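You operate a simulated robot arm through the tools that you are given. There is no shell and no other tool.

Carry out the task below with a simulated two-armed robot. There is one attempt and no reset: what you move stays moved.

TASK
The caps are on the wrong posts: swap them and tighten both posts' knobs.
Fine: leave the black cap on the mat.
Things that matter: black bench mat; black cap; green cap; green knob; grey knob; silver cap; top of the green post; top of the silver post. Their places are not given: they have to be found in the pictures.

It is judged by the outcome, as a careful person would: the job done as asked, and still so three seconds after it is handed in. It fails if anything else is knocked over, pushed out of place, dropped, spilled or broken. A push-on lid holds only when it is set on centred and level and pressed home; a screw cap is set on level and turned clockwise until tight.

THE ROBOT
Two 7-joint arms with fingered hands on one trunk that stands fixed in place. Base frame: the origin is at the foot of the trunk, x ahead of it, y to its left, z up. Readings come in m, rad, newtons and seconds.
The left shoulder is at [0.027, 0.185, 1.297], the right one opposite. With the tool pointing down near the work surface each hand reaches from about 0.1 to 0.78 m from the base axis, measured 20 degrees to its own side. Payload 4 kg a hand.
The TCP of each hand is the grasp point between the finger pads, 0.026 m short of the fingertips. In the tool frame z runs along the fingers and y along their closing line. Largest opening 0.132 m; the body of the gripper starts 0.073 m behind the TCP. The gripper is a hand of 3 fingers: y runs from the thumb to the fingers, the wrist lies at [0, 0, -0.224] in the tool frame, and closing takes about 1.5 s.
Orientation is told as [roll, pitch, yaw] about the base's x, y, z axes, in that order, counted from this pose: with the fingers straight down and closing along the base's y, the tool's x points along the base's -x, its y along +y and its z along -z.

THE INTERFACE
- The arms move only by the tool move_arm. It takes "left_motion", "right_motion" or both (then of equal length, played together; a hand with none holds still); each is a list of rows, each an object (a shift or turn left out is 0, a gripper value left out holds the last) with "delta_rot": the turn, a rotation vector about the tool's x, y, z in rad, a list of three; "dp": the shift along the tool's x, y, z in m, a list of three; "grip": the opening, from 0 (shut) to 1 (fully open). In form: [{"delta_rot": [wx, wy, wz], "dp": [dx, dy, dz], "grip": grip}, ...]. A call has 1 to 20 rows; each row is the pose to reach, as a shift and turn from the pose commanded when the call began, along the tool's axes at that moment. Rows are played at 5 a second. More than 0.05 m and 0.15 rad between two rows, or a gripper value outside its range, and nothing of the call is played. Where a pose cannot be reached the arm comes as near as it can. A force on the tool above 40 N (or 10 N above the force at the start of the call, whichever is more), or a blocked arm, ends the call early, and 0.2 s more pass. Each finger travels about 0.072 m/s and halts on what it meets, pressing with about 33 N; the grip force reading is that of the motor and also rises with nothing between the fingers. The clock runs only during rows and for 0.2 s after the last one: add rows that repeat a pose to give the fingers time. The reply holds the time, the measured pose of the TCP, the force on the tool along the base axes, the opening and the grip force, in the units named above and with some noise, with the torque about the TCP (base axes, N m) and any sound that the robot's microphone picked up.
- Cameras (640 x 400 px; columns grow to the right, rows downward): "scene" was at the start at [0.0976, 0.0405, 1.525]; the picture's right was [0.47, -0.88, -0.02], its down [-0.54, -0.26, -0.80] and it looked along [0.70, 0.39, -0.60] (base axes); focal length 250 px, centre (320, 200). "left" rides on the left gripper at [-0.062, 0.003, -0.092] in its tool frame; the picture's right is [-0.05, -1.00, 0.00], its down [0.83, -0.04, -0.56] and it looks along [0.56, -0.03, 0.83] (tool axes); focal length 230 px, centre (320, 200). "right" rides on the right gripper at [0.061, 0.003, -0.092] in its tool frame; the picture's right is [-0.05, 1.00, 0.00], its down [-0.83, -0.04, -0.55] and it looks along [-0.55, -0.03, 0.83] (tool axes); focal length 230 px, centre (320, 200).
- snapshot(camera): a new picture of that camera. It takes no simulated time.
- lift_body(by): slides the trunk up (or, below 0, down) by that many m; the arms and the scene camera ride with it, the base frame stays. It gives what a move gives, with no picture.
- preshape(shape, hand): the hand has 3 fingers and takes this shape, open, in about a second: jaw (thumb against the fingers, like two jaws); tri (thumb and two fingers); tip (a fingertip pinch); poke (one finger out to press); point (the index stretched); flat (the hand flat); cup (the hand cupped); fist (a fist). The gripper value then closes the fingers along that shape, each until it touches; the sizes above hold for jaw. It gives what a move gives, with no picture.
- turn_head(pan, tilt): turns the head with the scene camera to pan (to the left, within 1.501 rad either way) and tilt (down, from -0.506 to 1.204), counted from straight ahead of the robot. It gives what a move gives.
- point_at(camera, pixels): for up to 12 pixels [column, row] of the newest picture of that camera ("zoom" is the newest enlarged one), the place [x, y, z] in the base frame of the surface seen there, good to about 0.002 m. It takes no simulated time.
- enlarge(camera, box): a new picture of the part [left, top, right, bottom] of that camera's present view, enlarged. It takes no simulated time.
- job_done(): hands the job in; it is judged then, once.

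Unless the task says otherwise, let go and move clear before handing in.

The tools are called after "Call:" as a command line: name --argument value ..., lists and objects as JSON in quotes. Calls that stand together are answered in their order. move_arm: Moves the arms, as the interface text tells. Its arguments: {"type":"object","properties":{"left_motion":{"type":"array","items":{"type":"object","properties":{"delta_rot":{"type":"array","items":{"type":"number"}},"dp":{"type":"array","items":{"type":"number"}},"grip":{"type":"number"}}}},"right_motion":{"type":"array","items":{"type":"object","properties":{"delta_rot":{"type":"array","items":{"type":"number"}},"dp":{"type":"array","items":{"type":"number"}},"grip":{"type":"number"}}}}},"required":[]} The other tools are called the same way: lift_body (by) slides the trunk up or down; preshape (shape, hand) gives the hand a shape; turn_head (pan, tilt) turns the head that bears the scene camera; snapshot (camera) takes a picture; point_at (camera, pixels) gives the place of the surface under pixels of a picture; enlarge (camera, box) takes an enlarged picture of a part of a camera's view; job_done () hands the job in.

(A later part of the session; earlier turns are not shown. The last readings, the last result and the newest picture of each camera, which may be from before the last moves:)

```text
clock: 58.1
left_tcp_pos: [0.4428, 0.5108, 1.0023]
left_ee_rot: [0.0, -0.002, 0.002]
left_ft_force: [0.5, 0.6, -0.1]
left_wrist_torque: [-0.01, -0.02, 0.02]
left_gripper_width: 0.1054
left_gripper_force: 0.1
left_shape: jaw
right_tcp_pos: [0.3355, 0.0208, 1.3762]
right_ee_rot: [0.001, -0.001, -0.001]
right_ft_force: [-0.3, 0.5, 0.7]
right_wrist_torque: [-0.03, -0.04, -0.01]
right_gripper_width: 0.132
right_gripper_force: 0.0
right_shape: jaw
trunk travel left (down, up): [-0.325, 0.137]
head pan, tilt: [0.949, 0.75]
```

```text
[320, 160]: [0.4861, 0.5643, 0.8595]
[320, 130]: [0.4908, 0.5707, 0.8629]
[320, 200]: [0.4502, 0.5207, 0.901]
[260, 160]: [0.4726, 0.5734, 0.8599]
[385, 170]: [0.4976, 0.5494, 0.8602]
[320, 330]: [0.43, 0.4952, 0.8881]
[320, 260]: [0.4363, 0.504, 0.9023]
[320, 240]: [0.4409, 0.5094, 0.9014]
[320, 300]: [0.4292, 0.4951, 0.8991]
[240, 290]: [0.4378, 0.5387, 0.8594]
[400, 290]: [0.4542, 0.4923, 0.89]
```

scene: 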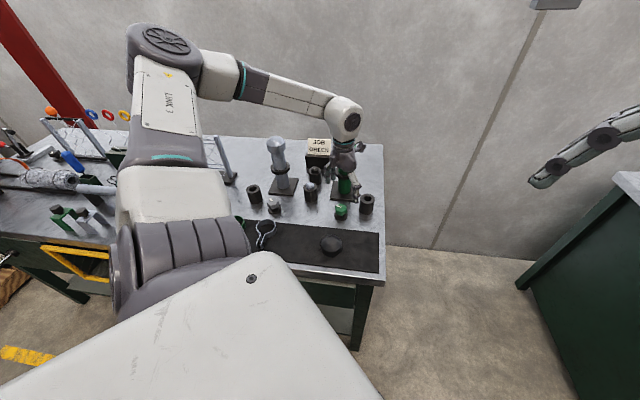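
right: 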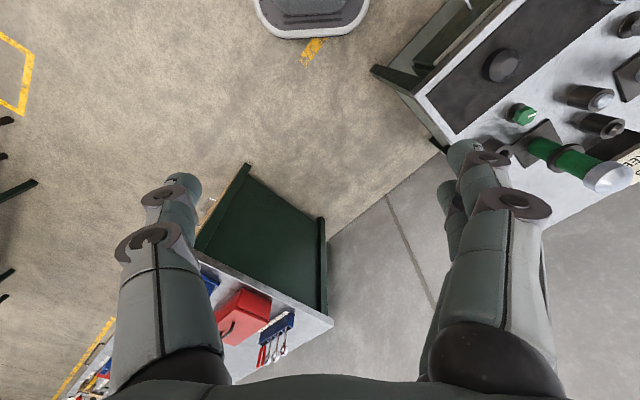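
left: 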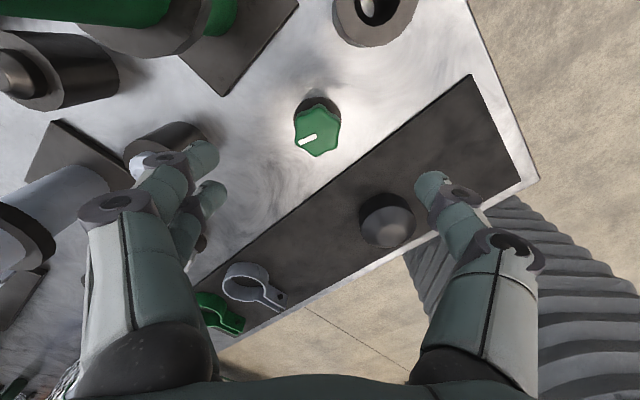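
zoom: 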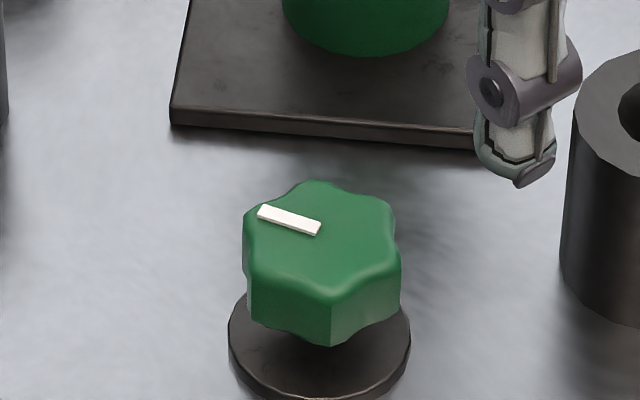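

The green knob is six-lobed, about 0.04 m wide, top at z≈0.901, centred near (0.4437,0.512), with a gap above its base disc and its pointer at roughly the 8 o'clock side in the left view. I'll narrow the fingers and test how far the wrist can turn clockwise while hovering.

Call:
move_arm --left_motion '[{"grip": 0.6}, {"grip": 0.55, "dp": [-0.001, 0.0012, 0.0]}, {"dp": [-0.001, 0.0012, 0.0], "delta_rot": [0, 0, 0.15]}, {"dp": [-0.001, 0.0012, 0.0], "delta_rot": [0, 0, 0.3]}, {"dp": [-0.001, 0.0012, 0.0], "delta_rot": [0, 0, 0.45]}, {"dp": [-0.001, 0.0012, 0.0], "delta_rot": [0, 0, 0.6]}, {"dp": [-0.001, 0.0012, 0.0], "delta_rot": [0, 0, 0.75]}, {"dp": [-0.001, 0.0012, 0.0], "delta_rot": [0, 0, 0.9]}, {"dp": [-0.001, 0.0012, 0.0], "delta_rot": [0, 0, 1.05]}, {"dp": [-0.001, 0.0012, 0.0], "delta_rot": [0, 0, 1.2]}, {"dp": [-0.001, 0.0012, 0.0], "delta_rot": [0, 0, 1.35]}, {"dp": [-0.001, 0.0012, 0.0], "delta_rot": [0, 0, 1.5]}, {"dp": [-0.001, 0.0012, 0.0], "delta_rot": [0, 0, 1.65]}, {"dp": [-0.001, 0.0012, 0.0], "delta_rot": [0, 0, 1.65]}]'

Call:
snapshot --camera "left"

Call:
snapshot --camera "scene"

```text
clock: 61.1
left_tcp_pos: [0.4413, 0.485, 0.9975]
left_ee_rot: [-0.004, -0.004, -1.646]
left_ft_force: [-0.9, 0.0, 0.5]
left_wrist_torque: [0.03, -0.02, 0.03]
left_gripper_width: 0.073
left_gripper_force: 0.1
left_shape: jaw
left hand out of reach, approached as far as the arm can: row 13, 14
right_tcp_pos: [0.3374, 0.0214, 1.3751]
right_ee_rot: [-0.001, -0.001, 0.001]
right_ft_force: [0.0, 0.1, 0.1]
right_wrist_torque: [0.0, -0.01, 0.01]
right_gripper_width: 0.1317
right_gripper_force: 0.0
right_shape: jaw
trunk travel left (down, up): [-0.325, 0.137]
head pan, tilt: [0.949, 0.75]
```

```text
taken
```

left: 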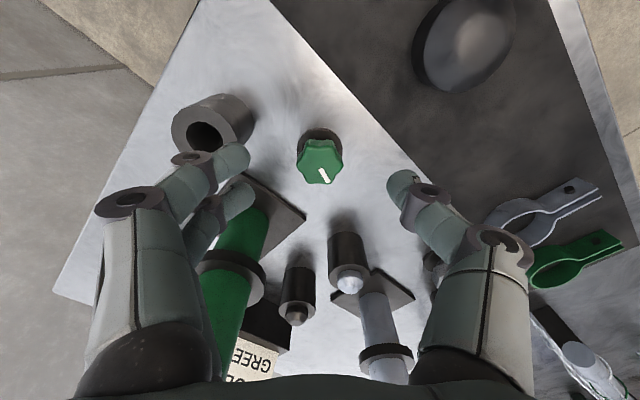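

```text
taken
```

scene: 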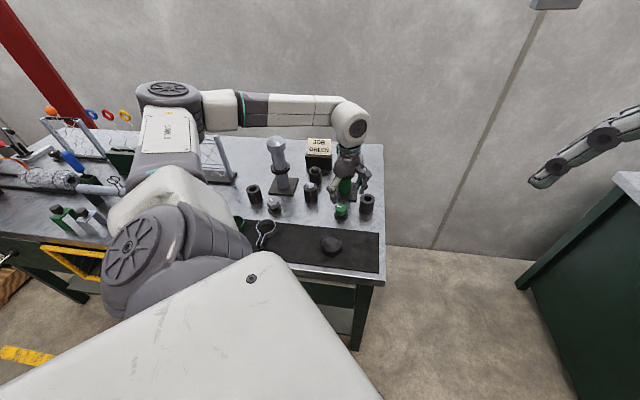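

The wrist reaches yaw −1.5 but not −1.65, so a stroke from 0 to about −1.4 is usable. I'll turn back to zero yaw above the knob and recheck the position.

Call:
move_arm --left_motion '[{"delta_rot": [0, 0, -0.15]}, {"delta_rot": [0, 0, -0.3]}, {"delta_rot": [0, 0, -0.45]}, {"delta_rot": [0, 0, -0.6]}, {"delta_rot": [0, 0, -0.75]}, {"delta_rot": [0, 0, -0.9]}, {"delta_rot": [0, 0, -1.05]}, {"delta_rot": [0, 0, -1.2]}, {"delta_rot": [0, 0, -1.35]}, {"delta_rot": [0, 0, -1.5]}, {"delta_rot": [0, 0, -1.65]}, {"delta_rot": [0, 0, -1.8]}, {"delta_rot": [0, 0, -1.9]}, {"delta_rot": [0, 0, -1.9]}]'

Call:
snapshot --camera "left"

```text
clock: 64.1
left_tcp_pos: [0.4434, 0.4832, 0.9999]
left_ee_rot: [-0.001, -0.001, 0.254]
left_ft_force: [0.9, 0.1, 0.3]
left_wrist_torque: [0.0, 0.0, 0.03]
left_gripper_width: 0.0731
left_gripper_force: 0.2
left_shape: jaw
right_tcp_pos: [0.3372, 0.0217, 1.3762]
right_ee_rot: [0.0, -0.001, 0.0]
right_ft_force: [-0.3, 1.0, -0.7]
right_wrist_torque: [-0.01, 0.02, 0.0]
right_gripper_width: 0.1319
right_gripper_force: 0.2
right_shape: jaw
trunk travel left (down, up): [-0.325, 0.137]
head pan, tilt: [0.949, 0.75]
```

```text
taken
```

left: 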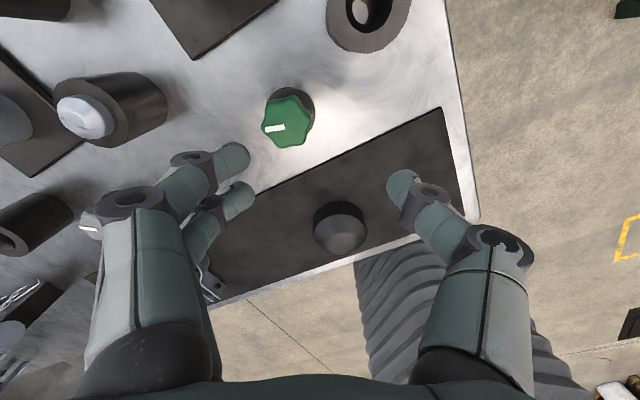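

Now at yaw 0.254 with the knob offset by about (−0.0075, 0.0278) in tool axes. I'll centre over it and descend partway to verify alignment.

Call:
move_arm --left_motion '[{"dp": [-0.0075, 0.0278, 0]}, {"dp": [-0.0075, 0.0278, 0.03]}, {"dp": [-0.0075, 0.0278, 0.055]}, {"dp": [-0.0075, 0.0278, 0.055]}]'

Call:
snapshot --camera "left"

Call:
enlarge --camera "scene" --box '[309, 170, 373, 220]'

```text
clock: 65.1
left_tcp_pos: [0.4436, 0.5124, 0.9447]
left_ee_rot: [0.0, -0.002, 0.251]
left_ft_force: [0.2, 0.1, 0.8]
left_wrist_torque: [0.03, 0.02, -0.01]
left_gripper_width: 0.0729
left_gripper_force: 0.0
left_shape: jaw
right_tcp_pos: [0.3368, 0.021, 1.3757]
right_ee_rot: [0.0, -0.001, -0.001]
right_ft_force: [0.0, 0.3, 0.4]
right_wrist_torque: [0.01, -0.03, 0.03]
right_gripper_width: 0.1319
right_gripper_force: 0.1
right_shape: jaw
trunk travel left (down, up): [-0.325, 0.137]
head pan, tilt: [0.949, 0.75]
```

```text
taken
```

left: 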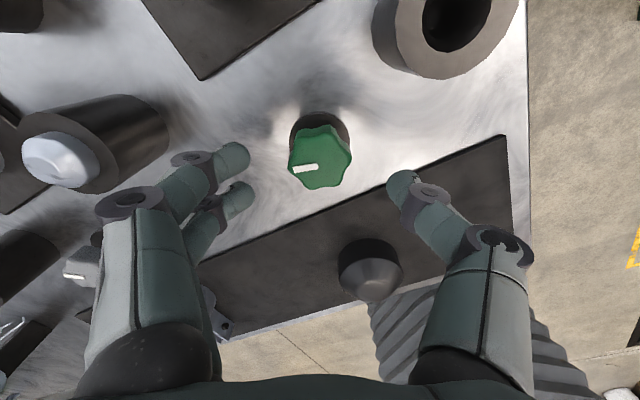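

```text
8.00 times, centred on (341, 195) of scene
```

zoom: 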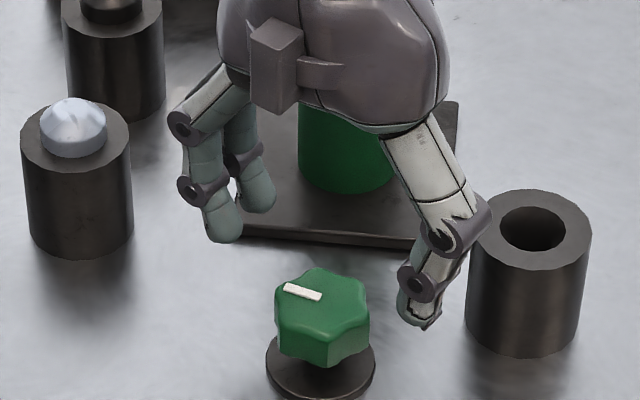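

The knob is centred between the fingers (columns 288–351). I'll descend so the tips straddle it and close on it.

Call:
move_arm --left_motion '[{"dp": [0, 0, 0.02]}, {"dp": [0, 0, 0.037]}, {"dp": [0, 0, 0.037], "grip": 0.45}, {"dp": [0, 0, 0.037], "grip": 0.38}, {"dp": [0, 0, 0.037], "grip": 0.32}, {"dp": [0, 0, 0.037], "grip": 0.27}, {"dp": [0, 0, 0.037], "grip": 0.22}, {"dp": [0, 0, 0.037], "grip": 0.18}, {"dp": [0, 0, 0.037], "grip": 0.18}]'

Call:
snapshot --camera "left"

Call:
enlarge --camera "scene" --box '[309, 170, 373, 220]'

```text
clock: 67.1
left_tcp_pos: [0.444, 0.5124, 0.9088]
left_ee_rot: [0.001, -0.001, 0.252]
left_ft_force: [1.6, -1.0, -0.6]
left_wrist_torque: [0.0, -0.02, 0.0]
left_gripper_width: 0.03
left_gripper_force: 33.5
left_shape: jaw
right_tcp_pos: [0.3375, 0.0214, 1.3744]
right_ee_rot: [0.0, -0.001, 0.0]
right_ft_force: [0.9, 0.5, 0.9]
right_wrist_torque: [0.01, -0.01, 0.03]
right_gripper_width: 0.1318
right_gripper_force: 0.0
right_shape: jaw
trunk travel left (down, up): [-0.325, 0.137]
head pan, tilt: [0.949, 0.75]
```

```text
taken
```

left: 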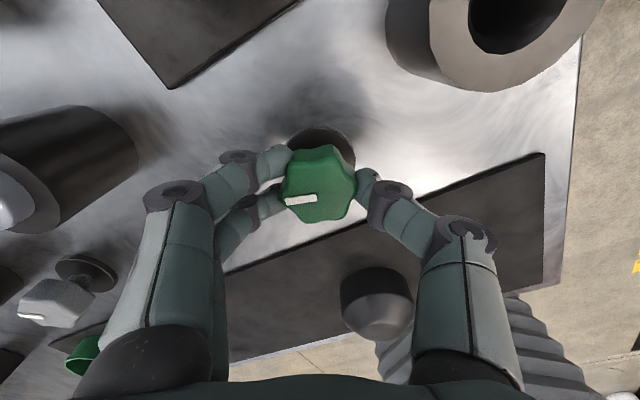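

```text
8.00 times, centred on (341, 195) of scene
```

zoom: 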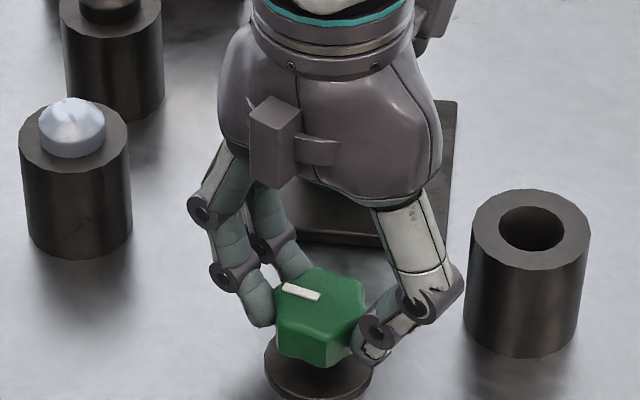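

The knob is gripped (33 N). I'll turn clockwise (as seen from above) a first 0.3 rad and watch the torque and the pointer.

Call:
move_arm --left_motion '[{"delta_rot": [0, 0, 0.1]}, {"delta_rot": [0, 0, 0.2]}, {"delta_rot": [0, 0, 0.3]}, {"delta_rot": [0, 0, 0.3]}]'

Call:
snapshot --camera "left"

Call:
enlarge --camera "scene" --box '[309, 170, 373, 220]'

```text
clock: 68.1
left_tcp_pos: [0.444, 0.512, 0.908]
left_ee_rot: [0.001, -0.002, -0.05]
left_ft_force: [-1.7, -1.8, 1.9]
left_wrist_torque: [-0.07, 0.0, 0.04]
left_gripper_width: 0.0297
left_gripper_force: 33.1
left_shape: jaw
right_tcp_pos: [0.3375, 0.0205, 1.3747]
right_ee_rot: [0.003, 0.0, 0.001]
right_ft_force: [-0.1, -0.4, 0.1]
right_wrist_torque: [-0.02, -0.01, -0.02]
right_gripper_width: 0.1319
right_gripper_force: 0.1
right_shape: jaw
trunk travel left (down, up): [-0.325, 0.137]
head pan, tilt: [0.949, 0.75]
```

```text
taken
```

left: 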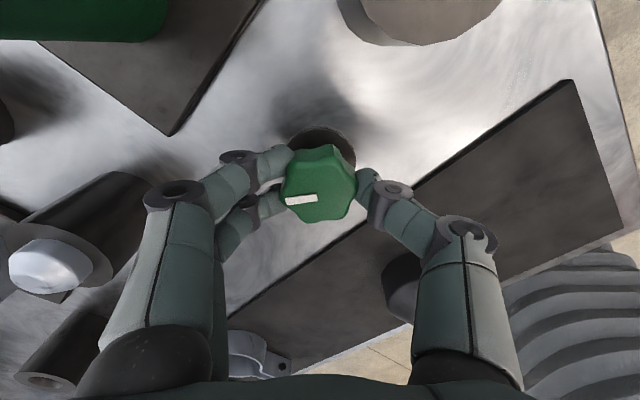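

```text
8.00 times, centred on (341, 195) of scene
```

zoom: 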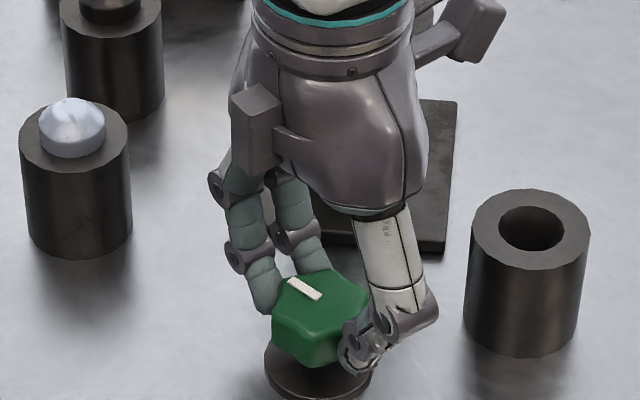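

The knob turns with the hand with hardly any torque (0.04 N m). I'll keep turning clockwise.

Call:
move_arm --left_motion '[{"delta_rot": [0, 0, 0.12]}, {"delta_rot": [0, 0, 0.24]}, {"delta_rot": [0, 0, 0.36]}, {"delta_rot": [0, 0, 0.48]}, {"delta_rot": [0, 0, 0.6]}, {"delta_rot": [0, 0, 0.6]}]'

Call:
enlarge --camera "scene" --box '[309, 170, 373, 220]'

Call:
snapshot --camera "left"

```text
clock: 69.5
left_tcp_pos: [0.4431, 0.5111, 0.9084]
left_ee_rot: [0.001, -0.002, -0.65]
left_ft_force: [-2.4, -5.7, 2.9]
left_wrist_torque: [-0.12, 0.08, 0.02]
left_gripper_width: 0.0295
left_gripper_force: 33.1
left_shape: jaw
right_tcp_pos: [0.3388, 0.0206, 1.3759]
right_ee_rot: [0.002, 0.001, 0.002]
right_ft_force: [0.6, 0.8, 0.0]
right_wrist_torque: [0.03, 0.04, 0.02]
right_gripper_width: 0.1318
right_gripper_force: 0.1
right_shape: jaw
trunk travel left (down, up): [-0.325, 0.137]
head pan, tilt: [0.949, 0.75]
```

```text
8.00 times, centred on (341, 195) of scene
```

zoom: 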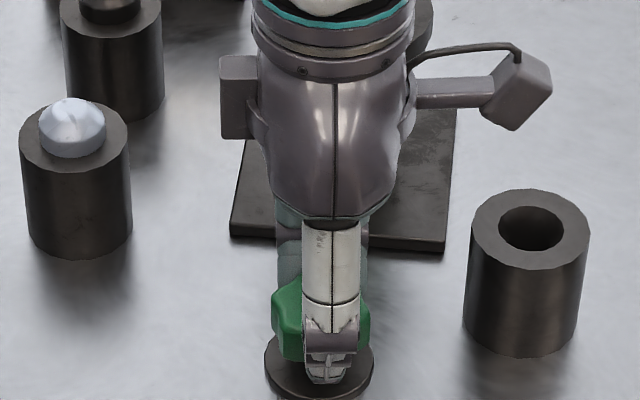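

```text
taken
```

left: 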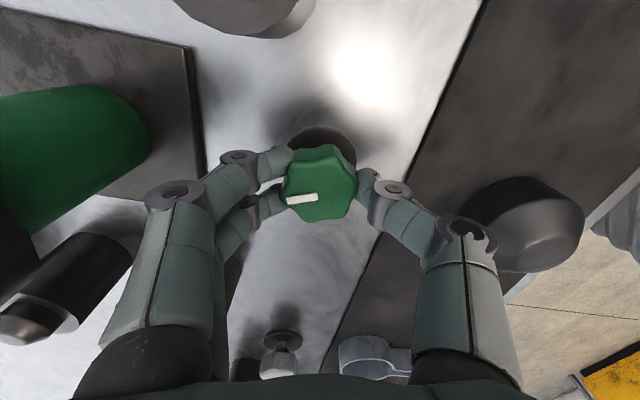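

Pointer still follows the hand with little torque; a small side force (−5.7 N) shows the axis is off by under a millimetre. I'll continue to about yaw −1.35.

Call:
move_arm --left_motion '[{"delta_rot": [0, 0, 0.12]}, {"delta_rot": [0, 0, 0.24]}, {"delta_rot": [0, 0, 0.36]}, {"delta_rot": [0, 0, 0.48]}, {"delta_rot": [0, 0, 0.6]}, {"delta_rot": [0, 0, 0.7]}, {"delta_rot": [0, 0, 0.7]}]'

Call:
enlarge --camera "scene" --box '[309, 170, 373, 220]'

Call:
snapshot --camera "left"

```text
clock: 71.1
left_tcp_pos: [0.4427, 0.5116, 0.9088]
left_ee_rot: [0.0, -0.001, -1.352]
left_ft_force: [-6.8, -12.3, -3.6]
left_wrist_torque: [-0.23, 0.19, 0.06]
left_gripper_width: 0.0293
left_gripper_force: 32.9
left_shape: jaw
right_tcp_pos: [0.3376, 0.0198, 1.376]
right_ee_rot: [0.003, 0.001, 0.0]
right_ft_force: [-0.2, 0.2, -0.1]
right_wrist_torque: [-0.01, 0.0, -0.02]
right_gripper_width: 0.1319
right_gripper_force: 0.1
right_shape: jaw
trunk travel left (down, up): [-0.325, 0.137]
head pan, tilt: [0.949, 0.75]
```

```text
8.00 times, centred on (341, 195) of scene
```

zoom: 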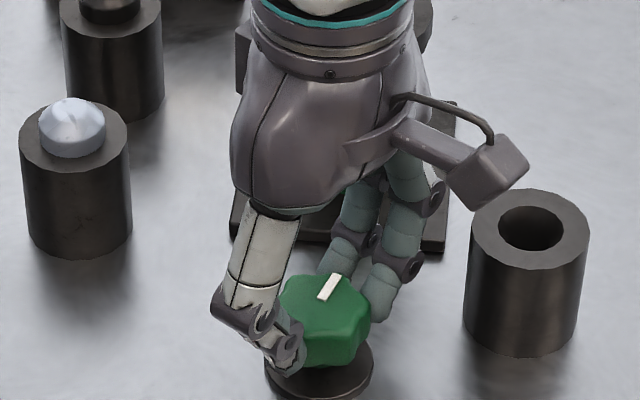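

```text
taken
```

left: 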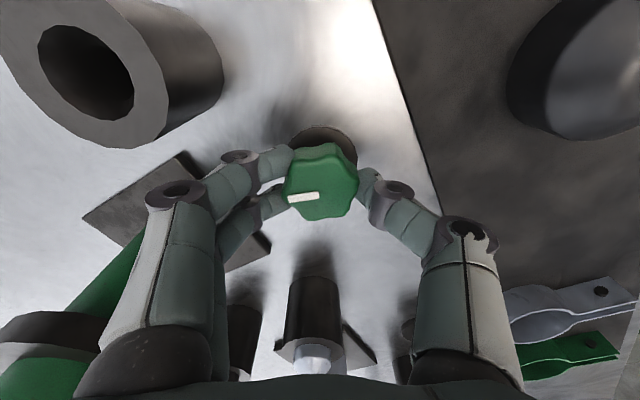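

The pointer has moved about 1.6 rad with no stop yet; the side force suggests the knob axis is ~1.4 mm to −x of my TCP. I'll open, swing back to yaw +0.5 with that correction, and regrip.

Call:
move_arm --left_motion '[{"grip": 0.3}, {"grip": 0.42}, {"grip": 0.5}, {"dp": [0.0003, -0.0014, 0], "delta_rot": [0, 0, -0.1425]}, {"dp": [0.0003, -0.0014, 0], "delta_rot": [0, 0, -0.285]}, {"dp": [0.0003, -0.0014, 0], "delta_rot": [0, 0, -0.4275]}, {"dp": [0.0003, -0.0014, 0], "delta_rot": [0, 0, -0.57]}, {"dp": [0.0003, -0.0014, 0], "delta_rot": [0, 0, -0.7125]}, {"dp": [0.0003, -0.0014, 0], "delta_rot": [0, 0, -0.855]}, {"dp": [0.0003, -0.0014, 0], "delta_rot": [0, 0, -0.9975]}, {"dp": [0.0003, -0.0014, 0], "delta_rot": [0, 0, -1.14]}, {"dp": [0.0003, -0.0014, 0], "delta_rot": [0, 0, -1.2825]}, {"dp": [0.0003, -0.0014, 0], "delta_rot": [0, 0, -1.425]}, {"dp": [0.0003, -0.0014, 0], "delta_rot": [0, 0, -1.5675]}, {"dp": [0.0003, -0.0014, 0], "delta_rot": [0, 0, -1.71]}, {"dp": [0.0003, -0.0014, 0], "delta_rot": [0, 0, -1.85]}, {"dp": [0.0003, -0.0014, 0], "delta_rot": [0, 0, -1.85]}]'

Call:
snapshot --camera "left"

Call:
enlarge --camera "scene" --box '[309, 170, 373, 220]'

```text
clock: 74.7
left_tcp_pos: [0.4416, 0.5123, 0.907]
left_ee_rot: [-0.001, -0.002, 0.501]
left_ft_force: [0.2, 0.7, -0.1]
left_wrist_torque: [-0.01, 0.03, 0.03]
left_gripper_width: 0.0653
left_gripper_force: 0.0
left_shape: jaw
right_tcp_pos: [0.3373, 0.0211, 1.3765]
right_ee_rot: [0.0, 0.0, 0.0]
right_ft_force: [0.2, 1.0, -0.6]
right_wrist_torque: [0.02, -0.02, 0.03]
right_gripper_width: 0.1319
right_gripper_force: 0.0
right_shape: jaw
trunk travel left (down, up): [-0.325, 0.137]
head pan, tilt: [0.949, 0.75]
```

```text
taken
```

left: 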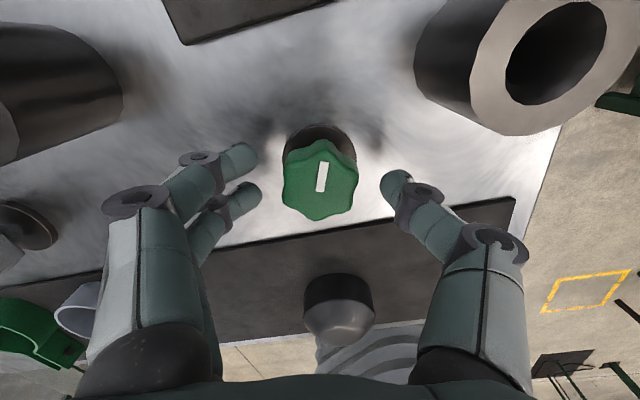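

```text
8.00 times, centred on (341, 195) of scene
```

zoom: 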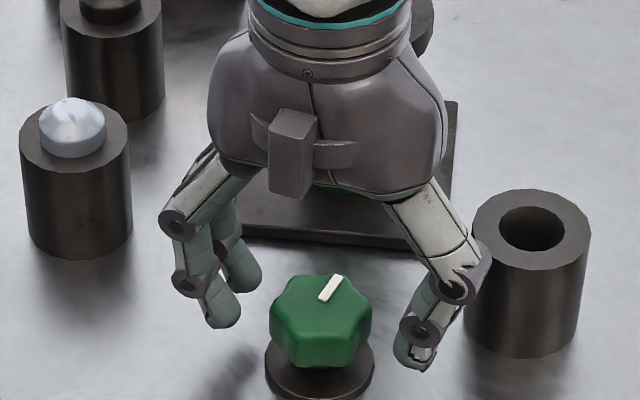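

The knob stayed where I left it (pointer now pointing toward upper right in the scene). I'll check whether its height has changed, then take a second stroke.

Call:
point_at --camera "left" --pixels '[[320, 190], [300, 190], [340, 190], [320, 160], [320, 210]]'

Call:
move_arm --left_motion '[{"grip": 0.42}, {"grip": 0.35}, {"grip": 0.3}, {"grip": 0.25}, {"grip": 0.2}, {"grip": 0.18}, {"grip": 0.18}, {"delta_rot": [0, 0, 0.14]}, {"delta_rot": [0, 0, 0.28]}, {"delta_rot": [0, 0, 0.42]}, {"delta_rot": [0, 0, 0.56]}, {"delta_rot": [0, 0, 0.7]}, {"delta_rot": [0, 0, 0.84]}, {"delta_rot": [0, 0, 0.98]}, {"delta_rot": [0, 0, 0.98]}]'

Call:
snapshot --camera "left"

```text
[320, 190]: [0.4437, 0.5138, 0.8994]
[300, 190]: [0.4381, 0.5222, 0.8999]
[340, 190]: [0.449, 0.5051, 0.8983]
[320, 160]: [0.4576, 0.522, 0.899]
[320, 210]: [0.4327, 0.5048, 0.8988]
```

```text
clock: 77.9
left_tcp_pos: [0.4417, 0.5135, 0.9066]
left_ee_rot: [0.001, 0.0, -0.479]
left_ft_force: [0.5, -1.7, -2.3]
left_wrist_torque: [-0.06, -0.03, 0.03]
left_gripper_width: 0.03
left_gripper_force: 32.7
left_shape: jaw
right_tcp_pos: [0.3386, 0.0205, 1.3753]
right_ee_rot: [-0.001, -0.001, 0.0]
right_ft_force: [-0.3, -0.1, 0.4]
right_wrist_torque: [-0.02, 0.0, 0.01]
right_gripper_width: 0.1319
right_gripper_force: 0.1
right_shape: jaw
trunk travel left (down, up): [-0.325, 0.137]
head pan, tilt: [0.949, 0.75]
```

```text
taken
```

left: 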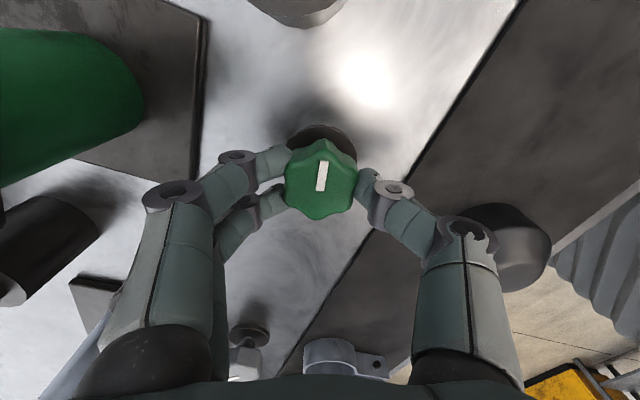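

The knob top dropped from about 0.9015 to 0.899, so it is screwing down as I turn clockwise. I'll continue this stroke.

Call:
move_arm --left_motion '[{"delta_rot": [0, 0, 0.13]}, {"delta_rot": [0, 0, 0.26], "dp": [0, 0, 0.0005]}, {"delta_rot": [0, 0, 0.39], "dp": [0, 0, 0.0005]}, {"delta_rot": [0, 0, 0.52], "dp": [0, 0, 0.001]}, {"delta_rot": [0, 0, 0.65], "dp": [0, 0, 0.001]}, {"delta_rot": [0, 0, 0.78], "dp": [0, 0, 0.001]}, {"delta_rot": [0, 0, 0.9], "dp": [0, 0, 0.0015]}, {"delta_rot": [0, 0, 0.9], "dp": [0, 0, 0.0015]}]'

Call:
snapshot --camera "left"

Call:
enlarge --camera "scene" --box '[309, 170, 373, 220]'

```text
clock: 79.7
left_tcp_pos: [0.4421, 0.512, 0.9066]
left_ee_rot: [0.003, 0.0, -1.38]
left_ft_force: [-2.1, 1.1, 9.3]
left_wrist_torque: [0.0, 0.1, 0.05]
left_gripper_width: 0.0299
left_gripper_force: 33.1
left_shape: jaw
right_tcp_pos: [0.3372, 0.0198, 1.3765]
right_ee_rot: [0.002, -0.001, 0.001]
right_ft_force: [-0.1, -1.0, 0.6]
right_wrist_torque: [-0.02, 0.01, -0.01]
right_gripper_width: 0.1316
right_gripper_force: 0.2
right_shape: jaw
trunk travel left (down, up): [-0.325, 0.137]
head pan, tilt: [0.949, 0.75]
```

```text
taken
```

left: 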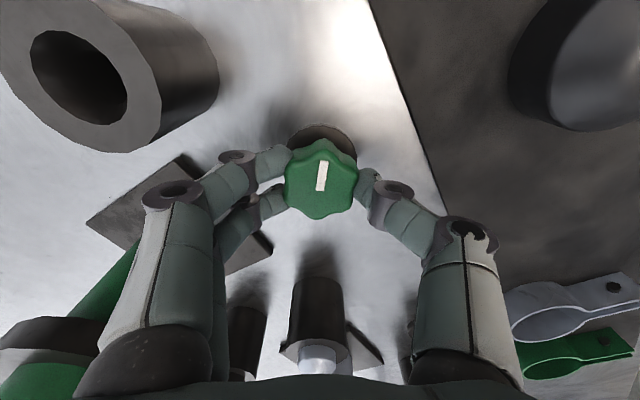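

```text
8.00 times, centred on (341, 195) of scene
```

zoom: 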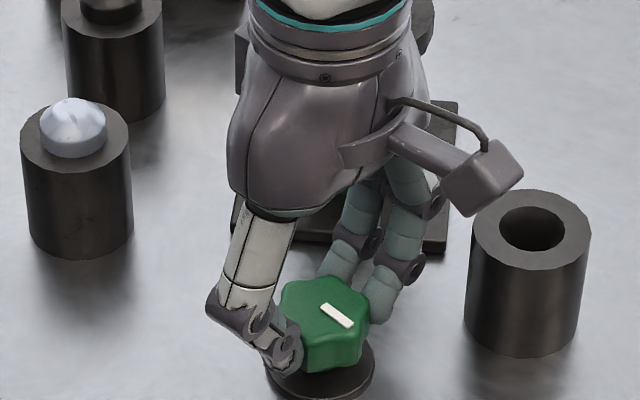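

About 3.5 rad turned in total; torque is still small (0.05), so not tight yet. I'll reset for a third stroke.

Call:
move_arm --left_motion '[{"grip": 0.3, "dp": [0, 0, -0.001]}, {"grip": 0.42, "dp": [0, 0, -0.001]}, {"grip": 0.5, "dp": [0, 0, -0.001]}, {"delta_rot": [0, 0, -0.145], "dp": [0, 0, -0.001]}, {"delta_rot": [0, 0, -0.29], "dp": [0, 0, -0.001]}, {"delta_rot": [0, 0, -0.435], "dp": [0, 0, -0.001]}, {"delta_rot": [0, 0, -0.58], "dp": [0, 0, -0.001]}, {"delta_rot": [0, 0, -0.725], "dp": [0, 0, -0.001]}, {"delta_rot": [0, 0, -0.87], "dp": [0, 0, -0.001]}, {"delta_rot": [0, 0, -1.015], "dp": [0, 0, -0.001]}, {"delta_rot": [0, 0, -1.16], "dp": [0, 0, -0.001]}, {"delta_rot": [0, 0, -1.305], "dp": [0, 0, -0.001]}, {"delta_rot": [0, 0, -1.45], "dp": [0, 0, -0.001]}, {"delta_rot": [0, 0, -1.595], "dp": [0, 0, -0.001]}, {"delta_rot": [0, 0, -1.74], "dp": [0, 0, -0.001]}, {"delta_rot": [0, 0, -1.88], "dp": [0, 0, -0.001]}, {"delta_rot": [0, 0, -1.88], "dp": [0, 0, -0.001]}]'

Call:
snapshot --camera "left"

Call:
point_at --camera "left" --pixels '[[320, 190], [305, 190], [335, 190], [320, 170], [320, 205]]'

```text
clock: 83.3
left_tcp_pos: [0.4421, 0.5137, 0.9061]
left_ee_rot: [0.002, 0.0, 0.502]
left_ft_force: [-0.2, 0.3, -0.9]
left_wrist_torque: [-0.02, -0.02, 0.0]
left_gripper_width: 0.0653
left_gripper_force: 0.2
left_shape: jaw
right_tcp_pos: [0.3377, 0.0204, 1.376]
right_ee_rot: [0.001, -0.001, -0.001]
right_ft_force: [0.8, 0.7, 0.3]
right_wrist_torque: [-0.01, 0.0, 0.0]
right_gripper_width: 0.1318
right_gripper_force: 0.1
right_shape: jaw
trunk travel left (down, up): [-0.325, 0.137]
head pan, tilt: [0.949, 0.75]
```

```text
taken
```

left: 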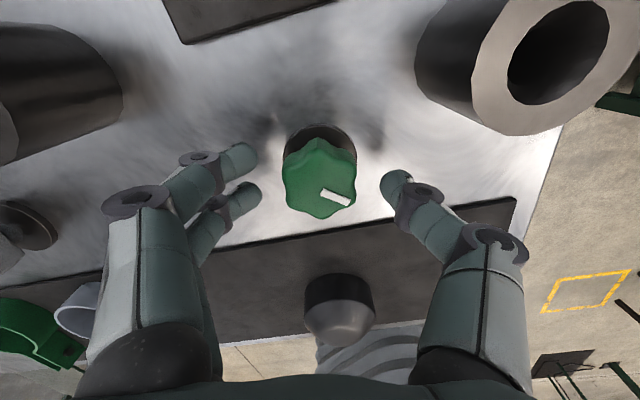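

```text
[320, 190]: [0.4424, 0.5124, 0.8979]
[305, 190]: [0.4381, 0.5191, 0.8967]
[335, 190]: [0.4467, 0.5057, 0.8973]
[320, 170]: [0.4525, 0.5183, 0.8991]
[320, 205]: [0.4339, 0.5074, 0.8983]
```

Knob top is now about 0.898 and the pointer has advanced again; it keeps threading down. Third stroke now.

Call:
move_arm --left_motion '[{"grip": 0.4}, {"grip": 0.3}, {"grip": 0.22}, {"grip": 0.18}, {"grip": 0.18}, {"delta_rot": [0, 0, 0.14]}, {"delta_rot": [0, 0, 0.28]}, {"delta_rot": [0, 0, 0.42]}, {"delta_rot": [0, 0, 0.56]}, {"delta_rot": [0, 0, 0.7]}, {"delta_rot": [0, 0, 0.84]}, {"delta_rot": [0, 0, 0.98]}, {"delta_rot": [0, 0, 1.12]}, {"delta_rot": [0, 0, 1.26]}, {"delta_rot": [0, 0, 1.4]}, {"delta_rot": [0, 0, 1.54]}, {"delta_rot": [0, 0, 1.68]}, {"delta_rot": [0, 0, 1.82]}, {"delta_rot": [0, 0, 1.9]}, {"delta_rot": [0, 0, 1.9]}]'

Call:
snapshot --camera "left"

Call:
enlarge --camera "scene" --box '[309, 170, 373, 220]'

```text
clock: 86.8
left_tcp_pos: [0.4386, 0.5185, 0.9054]
left_ee_rot: [0.0, 0.019, -1.092]
left_ft_force: [-15.6, 30.7, 12.1]
left_wrist_torque: [0.41, 0.15, 0.7]
left_gripper_width: 0.0294
left_gripper_force: 33.2
left_shape: jaw
right_tcp_pos: [0.334, 0.0197, 1.376]
right_ee_rot: [0.0, 0.0, -0.003]
right_ft_force: [0.1, 0.1, -0.5]
right_wrist_torque: [0.07, 0.01, 0.02]
right_gripper_width: 0.1318
right_gripper_force: 0.0
right_shape: jaw
trunk travel left (down, up): [-0.325, 0.137]
head pan, tilt: [0.949, 0.75]
stopped in row 17 (left hand): the force on the tool passed its limit at 41 N (the readings are from after the stop); the commanded pose is now the measured one
```

```text
taken
```

left: 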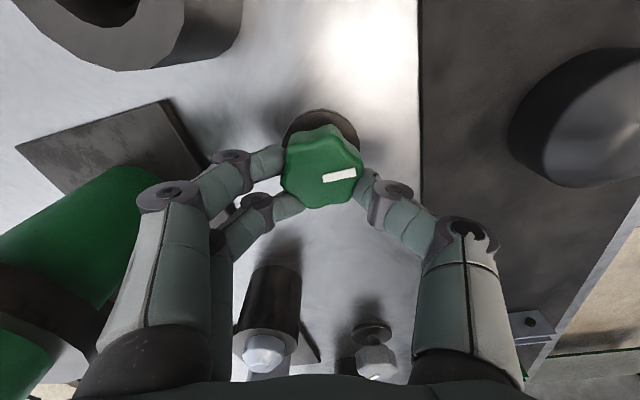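

```text
8.00 times, centred on (341, 195) of scene
```

zoom: 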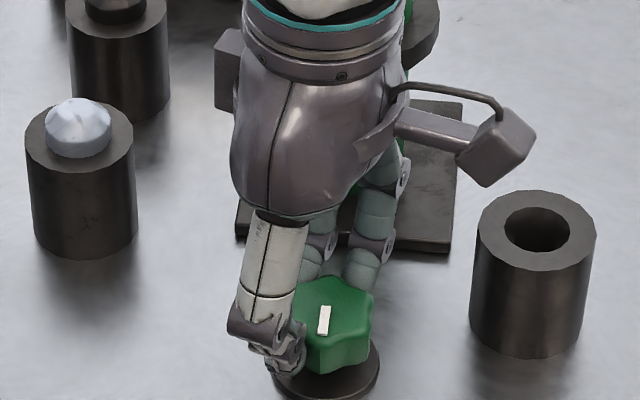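

The turn stopped on rising resistance (torque 0.7 N m, 41 N) and the pointer lagged the fingers, so the green knob has reached its stop. I'll release, re-centre and check its state.

Call:
move_arm --left_motion '[{"grip": 0.26}, {"grip": 0.36}, {"grip": 0.45}, {"grip": 0.5}, {"grip": 0.5, "dp": [-0.0035, 0.0002, 0]}, {"dp": [-0.007, 0.0004, 0]}, {"dp": [-0.007, 0.0004, 0], "delta_rot": [0, 0, -0.14]}, {"dp": [-0.007, 0.0004, 0], "delta_rot": [0, 0, -0.28]}, {"dp": [-0.007, 0.0004, 0], "delta_rot": [0, 0, -0.42]}, {"dp": [-0.007, 0.0004, 0], "delta_rot": [0, 0, -0.56]}, {"dp": [-0.007, 0.0004, 0], "delta_rot": [0, 0, -0.7]}, {"dp": [-0.007, 0.0004, 0], "delta_rot": [0, 0, -0.84]}, {"dp": [-0.007, 0.0004, 0], "delta_rot": [0, 0, -0.98]}, {"dp": [-0.007, 0.0004, 0], "delta_rot": [0, 0, -1.12]}, {"dp": [-0.007, 0.0004, 0], "delta_rot": [0, 0, -1.26]}, {"dp": [-0.007, 0.0004, 0], "delta_rot": [0, 0, -1.34]}, {"dp": [-0.007, 0.0004, 0], "delta_rot": [0, 0, -1.34]}]'

Call:
snapshot --camera "left"

Call:
point_at --camera "left" --pixels '[[320, 190], [305, 190], [335, 190], [320, 170], [320, 205]]'

Call:
enlarge --camera "scene" --box '[309, 170, 373, 220]'

```text
clock: 90.4
left_tcp_pos: [0.4459, 0.5095, 0.9066]
left_ee_rot: [0.006, 0.001, 0.248]
left_ft_force: [-0.1, -0.3, 0.3]
left_wrist_torque: [-0.03, 0.02, 0.01]
left_gripper_width: 0.0653
left_gripper_force: 0.1
left_shape: jaw
right_tcp_pos: [0.3371, 0.0215, 1.3754]
right_ee_rot: [0.0, 0.001, -0.001]
right_ft_force: [0.2, 0.6, 0.0]
right_wrist_torque: [0.04, -0.01, 0.01]
right_gripper_width: 0.1316
right_gripper_force: 0.0
right_shape: jaw
trunk travel left (down, up): [-0.325, 0.137]
head pan, tilt: [0.949, 0.75]
```

```text
taken
```

left: 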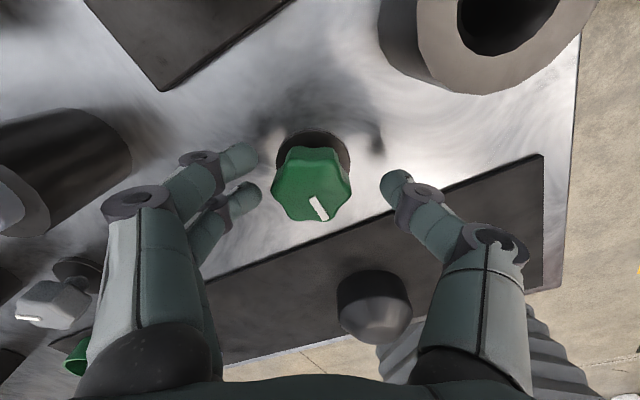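

```text
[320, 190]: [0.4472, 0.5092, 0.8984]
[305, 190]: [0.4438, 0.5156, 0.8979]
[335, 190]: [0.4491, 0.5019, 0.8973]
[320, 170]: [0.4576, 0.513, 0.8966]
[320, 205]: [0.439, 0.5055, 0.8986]
```

```text
8.00 times, centred on (341, 195) of scene
```

zoom: 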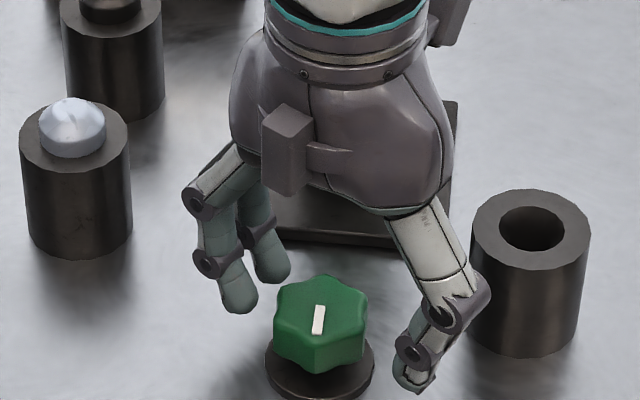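

The green knob's pointer now points toward the robot, about 260° clockwise of where it started. I'll re-centre, grip once more and apply a small clockwise turn to confirm it is tight.

Call:
move_arm --left_motion '[{"dp": [0.0027, 0.0038, 0]}, {"dp": [0.0027, 0.0038, 0], "grip": 0.4}, {"dp": [0.0027, 0.0038, 0], "grip": 0.3}, {"dp": [0.0027, 0.0038, 0], "grip": 0.22}, {"dp": [0.0027, 0.0038, 0], "grip": 0.18}, {"dp": [0.0027, 0.0038, 0], "grip": 0.18}]'

Call:
snapshot --camera "left"

Call:
move_arm --left_motion '[{"delta_rot": [0, 0, 0.05]}, {"delta_rot": [0, 0, 0.1]}, {"delta_rot": [0, 0, 0.15]}, {"delta_rot": [0, 0, 0.15]}]'

Call:
snapshot --camera "left"

```text
clock: 91.8
left_tcp_pos: [0.4419, 0.5126, 0.9057]
left_ee_rot: [0.007, 0.003, 0.246]
left_ft_force: [0.1, -0.9, -1.3]
left_wrist_torque: [0.03, 0.02, 0.03]
left_gripper_width: 0.0307
left_gripper_force: 32.6
left_shape: jaw
right_tcp_pos: [0.3384, 0.0186, 1.3756]
right_ee_rot: [0.001, 0.001, 0.0]
right_ft_force: [0.3, -0.5, 0.0]
right_wrist_torque: [0.02, 0.01, -0.02]
right_gripper_width: 0.1319
right_gripper_force: 0.0
right_shape: jaw
trunk travel left (down, up): [-0.325, 0.137]
head pan, tilt: [0.949, 0.75]
```

```text
taken
```

left: 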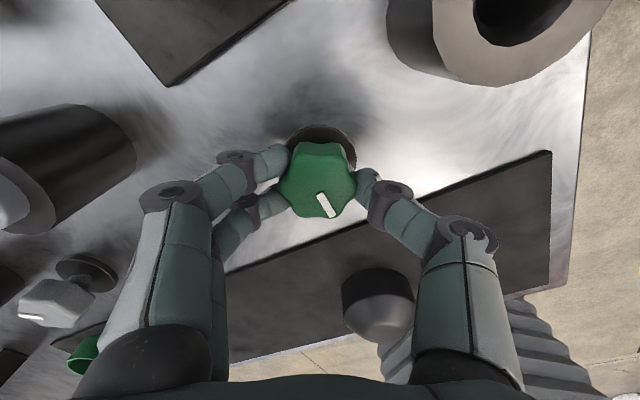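

```text
clock: 92.8
left_tcp_pos: [0.4415, 0.5118, 0.9052]
left_ee_rot: [0.007, 0.004, 0.095]
left_ft_force: [-2.8, -0.2, -0.3]
left_wrist_torque: [-0.01, 0.04, 0.73]
left_gripper_width: 0.0302
left_gripper_force: 33.0
left_shape: jaw
right_tcp_pos: [0.3377, 0.0206, 1.3765]
right_ee_rot: [0.002, 0.002, -0.003]
right_ft_force: [0.7, -0.3, 0.2]
right_wrist_torque: [-0.02, 0.01, 0.0]
right_gripper_width: 0.1319
right_gripper_force: 0.1
right_shape: jaw
trunk travel left (down, up): [-0.325, 0.137]
head pan, tilt: [0.949, 0.75]
```

```text
taken
```

left: 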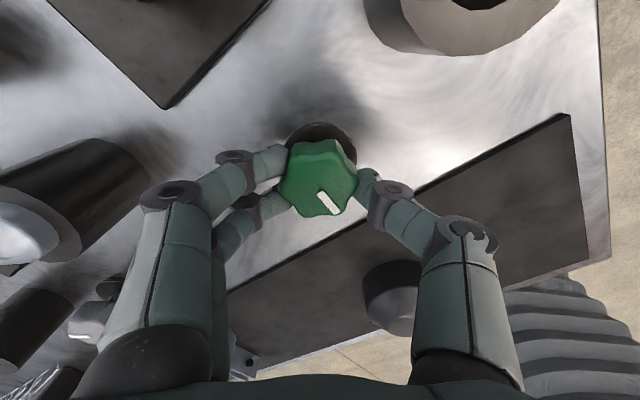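

Torque rises to 0.73 N m with the knob no longer following, so the green knob is tight. I'll release it, lift clear and travel to above the grey knob near (0.279,0.679).

Call:
move_arm --left_motion '[{"grip": 0.26}, {"grip": 0.36}, {"grip": 0.48}, {"grip": 0.55}, {"dp": [0, 0, -0.04]}, {"dp": [0, 0, -0.08]}, {"dp": [0, 0, -0.12]}, {"dp": [0.0244, 0.0303, -0.12], "delta_rot": [0, 0, -0.03]}, {"dp": [0.0488, 0.0606, -0.12], "delta_rot": [0, 0, -0.06]}, {"dp": [0.0732, 0.0909, -0.12], "delta_rot": [0, 0, -0.09]}, {"dp": [0.0976, 0.1211, -0.12], "delta_rot": [0, 0, -0.12]}, {"dp": [0.122, 0.1514, -0.12], "delta_rot": [0, 0, -0.15]}, {"dp": [0.1464, 0.1817, -0.12], "delta_rot": [0, 0, -0.16]}, {"dp": [0.1464, 0.1817, -0.12], "delta_rot": [0, 0, -0.16]}]'

Call:
snapshot --camera "left"

Call:
snapshot --camera "scene"

```text
clock: 95.8
left_tcp_pos: [0.2796, 0.679, 1.0287]
left_ee_rot: [0.008, 0.003, 0.254]
left_ft_force: [0.0, 0.2, 0.4]
left_wrist_torque: [0.02, 0.02, 0.02]
left_gripper_width: 0.0721
left_gripper_force: 0.1
left_shape: jaw
right_tcp_pos: [0.3386, 0.0203, 1.3753]
right_ee_rot: [0.0, 0.003, -0.001]
right_ft_force: [-1.3, 0.1, 0.7]
right_wrist_torque: [-0.02, 0.01, 0.0]
right_gripper_width: 0.132
right_gripper_force: 0.2
right_shape: jaw
trunk travel left (down, up): [-0.325, 0.137]
head pan, tilt: [0.949, 0.75]
```

```text
taken
```

left: 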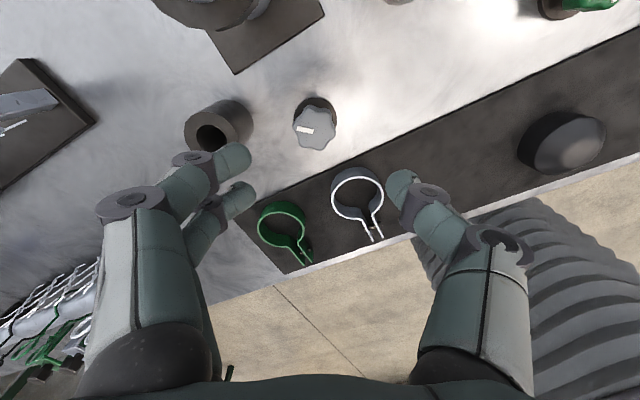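

```text
taken
```

scene: 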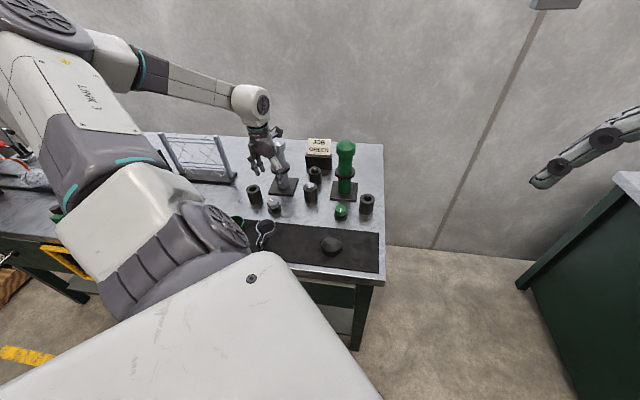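

The hand is over the grey knob (left picture about (314,125)); the empty socket (218,130) and clamps (357,195; 282,225) are neighbours. I'll measure them all.

Call:
enlarge --camera "left" --box '[266, 78, 362, 174]'

Call:
point_at --camera "left" --pixels '[[315, 127], [297, 127], [333, 127], [315, 112], [315, 146], [245, 120], [215, 105], [190, 130], [357, 172], [337, 190], [381, 190], [283, 205]]'

```text
4.17 times, centred on (314, 126) of left
```

zoom: 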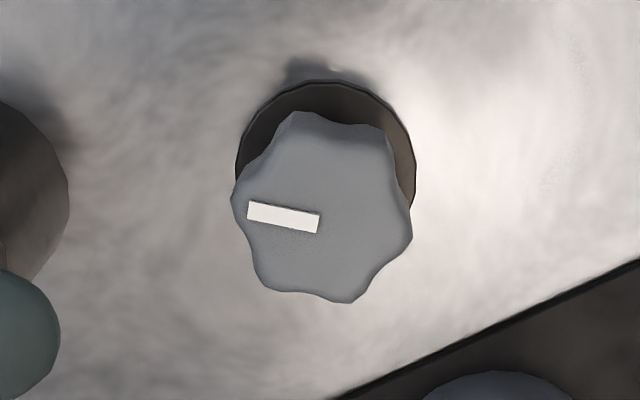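

```text
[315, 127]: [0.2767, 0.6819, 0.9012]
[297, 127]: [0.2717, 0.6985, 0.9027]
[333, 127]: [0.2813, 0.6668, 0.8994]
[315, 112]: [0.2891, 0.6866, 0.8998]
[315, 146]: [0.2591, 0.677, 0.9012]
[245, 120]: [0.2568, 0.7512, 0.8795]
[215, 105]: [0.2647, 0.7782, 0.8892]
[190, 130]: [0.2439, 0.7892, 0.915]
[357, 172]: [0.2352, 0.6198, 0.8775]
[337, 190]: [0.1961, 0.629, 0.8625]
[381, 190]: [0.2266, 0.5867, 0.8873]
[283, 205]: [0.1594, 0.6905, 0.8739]
```

Grey knob centre is about (0.274,0.6825), top at 0.901; the empty socket and clamp ring are about 0.07 m away, so narrow finger openings are needed. I'll centre above it and test the clockwise wrist range here at hover height.

Call:
move_arm --left_motion '[{"dp": [0.0046, 0.005, 0], "grip": 0.5}, {"dp": [0.0046, 0.005, 0], "delta_rot": [0, 0, 0.14]}, {"dp": [0.0046, 0.005, 0], "delta_rot": [0, 0, 0.28]}, {"dp": [0.0046, 0.005, 0], "delta_rot": [0, 0, 0.42]}, {"dp": [0.0046, 0.005, 0], "delta_rot": [0, 0, 0.56]}, {"dp": [0.0046, 0.005, 0], "delta_rot": [0, 0, 0.7]}, {"dp": [0.0046, 0.005, 0], "delta_rot": [0, 0, 0.84]}, {"dp": [0.0046, 0.005, 0], "delta_rot": [0, 0, 0.98]}, {"dp": [0.0046, 0.005, 0], "delta_rot": [0, 0, 1.12]}, {"dp": [0.0046, 0.005, 0], "delta_rot": [0, 0, 1.26]}, {"dp": [0.0046, 0.005, 0], "delta_rot": [0, 0, 1.4]}, {"dp": [0.0046, 0.005, 0], "delta_rot": [0, 0, 1.54]}, {"dp": [0.0046, 0.005, 0], "delta_rot": [0, 0, 1.6]}, {"dp": [0.0046, 0.005, 0], "delta_rot": [0, 0, 1.6]}]'

Call:
snapshot --camera "left"

Call:
snapshot --camera "scene"

```text
clock: 98.8
left_tcp_pos: [0.3303, 0.5944, 1.0506]
left_ee_rot: [-0.001, 0.009, -1.347]
left_ft_force: [-0.1, 0.0, 0.6]
left_wrist_torque: [0.03, -0.03, -0.01]
left_gripper_width: 0.066
left_gripper_force: 0.1
left_shape: jaw
left hand out of reach, approached as far as the arm can: row 11, 12, 13, 14
right_tcp_pos: [0.3373, 0.0192, 1.3761]
right_ee_rot: [0.001, 0.001, -0.002]
right_ft_force: [-1.2, -0.1, -0.1]
right_wrist_torque: [0.0, -0.01, -0.01]
right_gripper_width: 0.1321
right_gripper_force: 0.0
right_shape: jaw
trunk travel left (down, up): [-0.325, 0.137]
head pan, tilt: [0.949, 0.75]
```

```text
taken
```

left: 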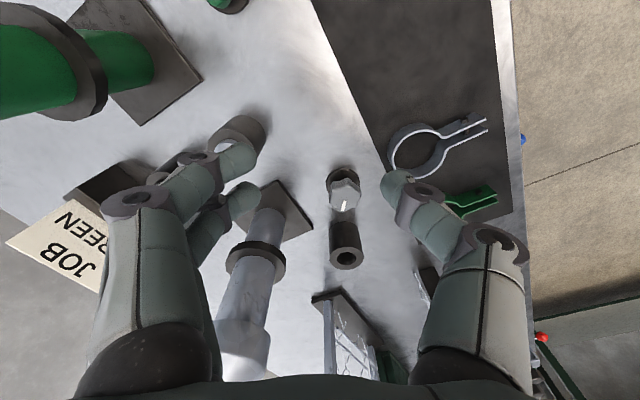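

```text
taken
```

scene: 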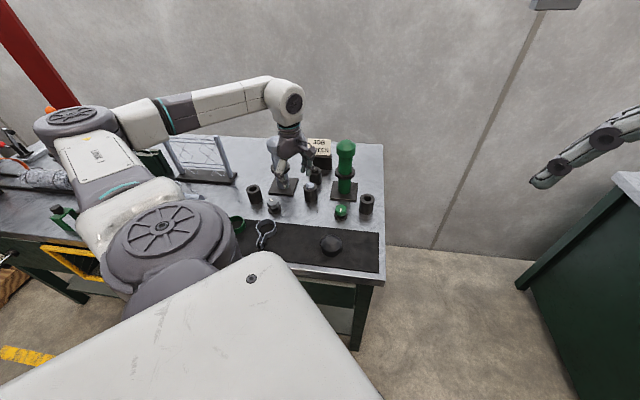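

The reach limit here is about yaw −1.05, so I'll use strokes from about +0.6 to −1.0. Before returning I'll check how high the elbow is over the left-hand items.

Call:
point_at --camera "scene" --pixels '[[75, 120], [60, 130], [120, 125], [90, 170], [150, 200], [110, 190]]'

Call:
move_arm --left_motion '[{"delta_rot": [0, 0, -0.14]}, {"delta_rot": [0, 0, -0.28]}, {"delta_rot": [0, 0, -0.42]}, {"delta_rot": [0, 0, -0.56]}, {"delta_rot": [0, 0, -0.7]}, {"delta_rot": [0, 0, -0.84]}, {"delta_rot": [0, 0, -0.98]}, {"delta_rot": [0, 0, -1.12]}, {"delta_rot": [0, 0, -1.26]}, {"delta_rot": [0, 0, -1.4]}, {"delta_rot": [0, 0, -1.4]}]'

Call:
snapshot --camera "left"

```text
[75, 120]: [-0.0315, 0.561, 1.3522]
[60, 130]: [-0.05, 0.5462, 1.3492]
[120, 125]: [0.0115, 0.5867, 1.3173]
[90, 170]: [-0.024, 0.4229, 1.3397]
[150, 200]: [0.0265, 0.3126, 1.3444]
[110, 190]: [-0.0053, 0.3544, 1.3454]
```

```text
clock: 101.2
left_tcp_pos: [0.3299, 0.597, 1.0487]
left_ee_rot: [0.008, 0.002, 0.054]
left_ft_force: [-0.2, 0.5, -0.2]
left_wrist_torque: [0.0, 0.02, -0.02]
left_gripper_width: 0.066
left_gripper_force: 0.1
left_shape: jaw
right_tcp_pos: [0.3373, 0.0192, 1.3764]
right_ee_rot: [-0.001, 0.001, -0.002]
right_ft_force: [0.0, -0.1, -0.1]
right_wrist_torque: [0.01, 0.01, 0.03]
right_gripper_width: 0.1319
right_gripper_force: 0.1
right_shape: jaw
trunk travel left (down, up): [-0.325, 0.137]
head pan, tilt: [0.949, 0.75]
```

```text
taken
```

left: 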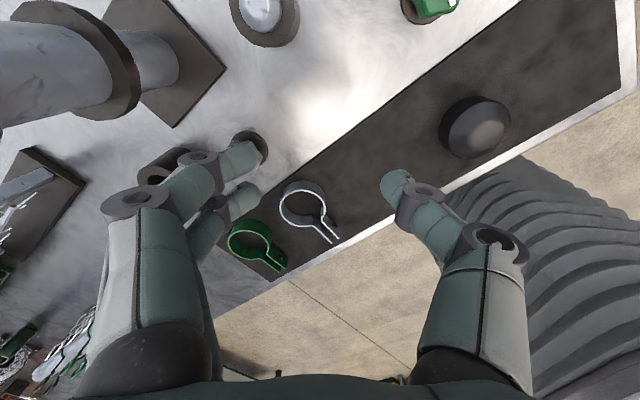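

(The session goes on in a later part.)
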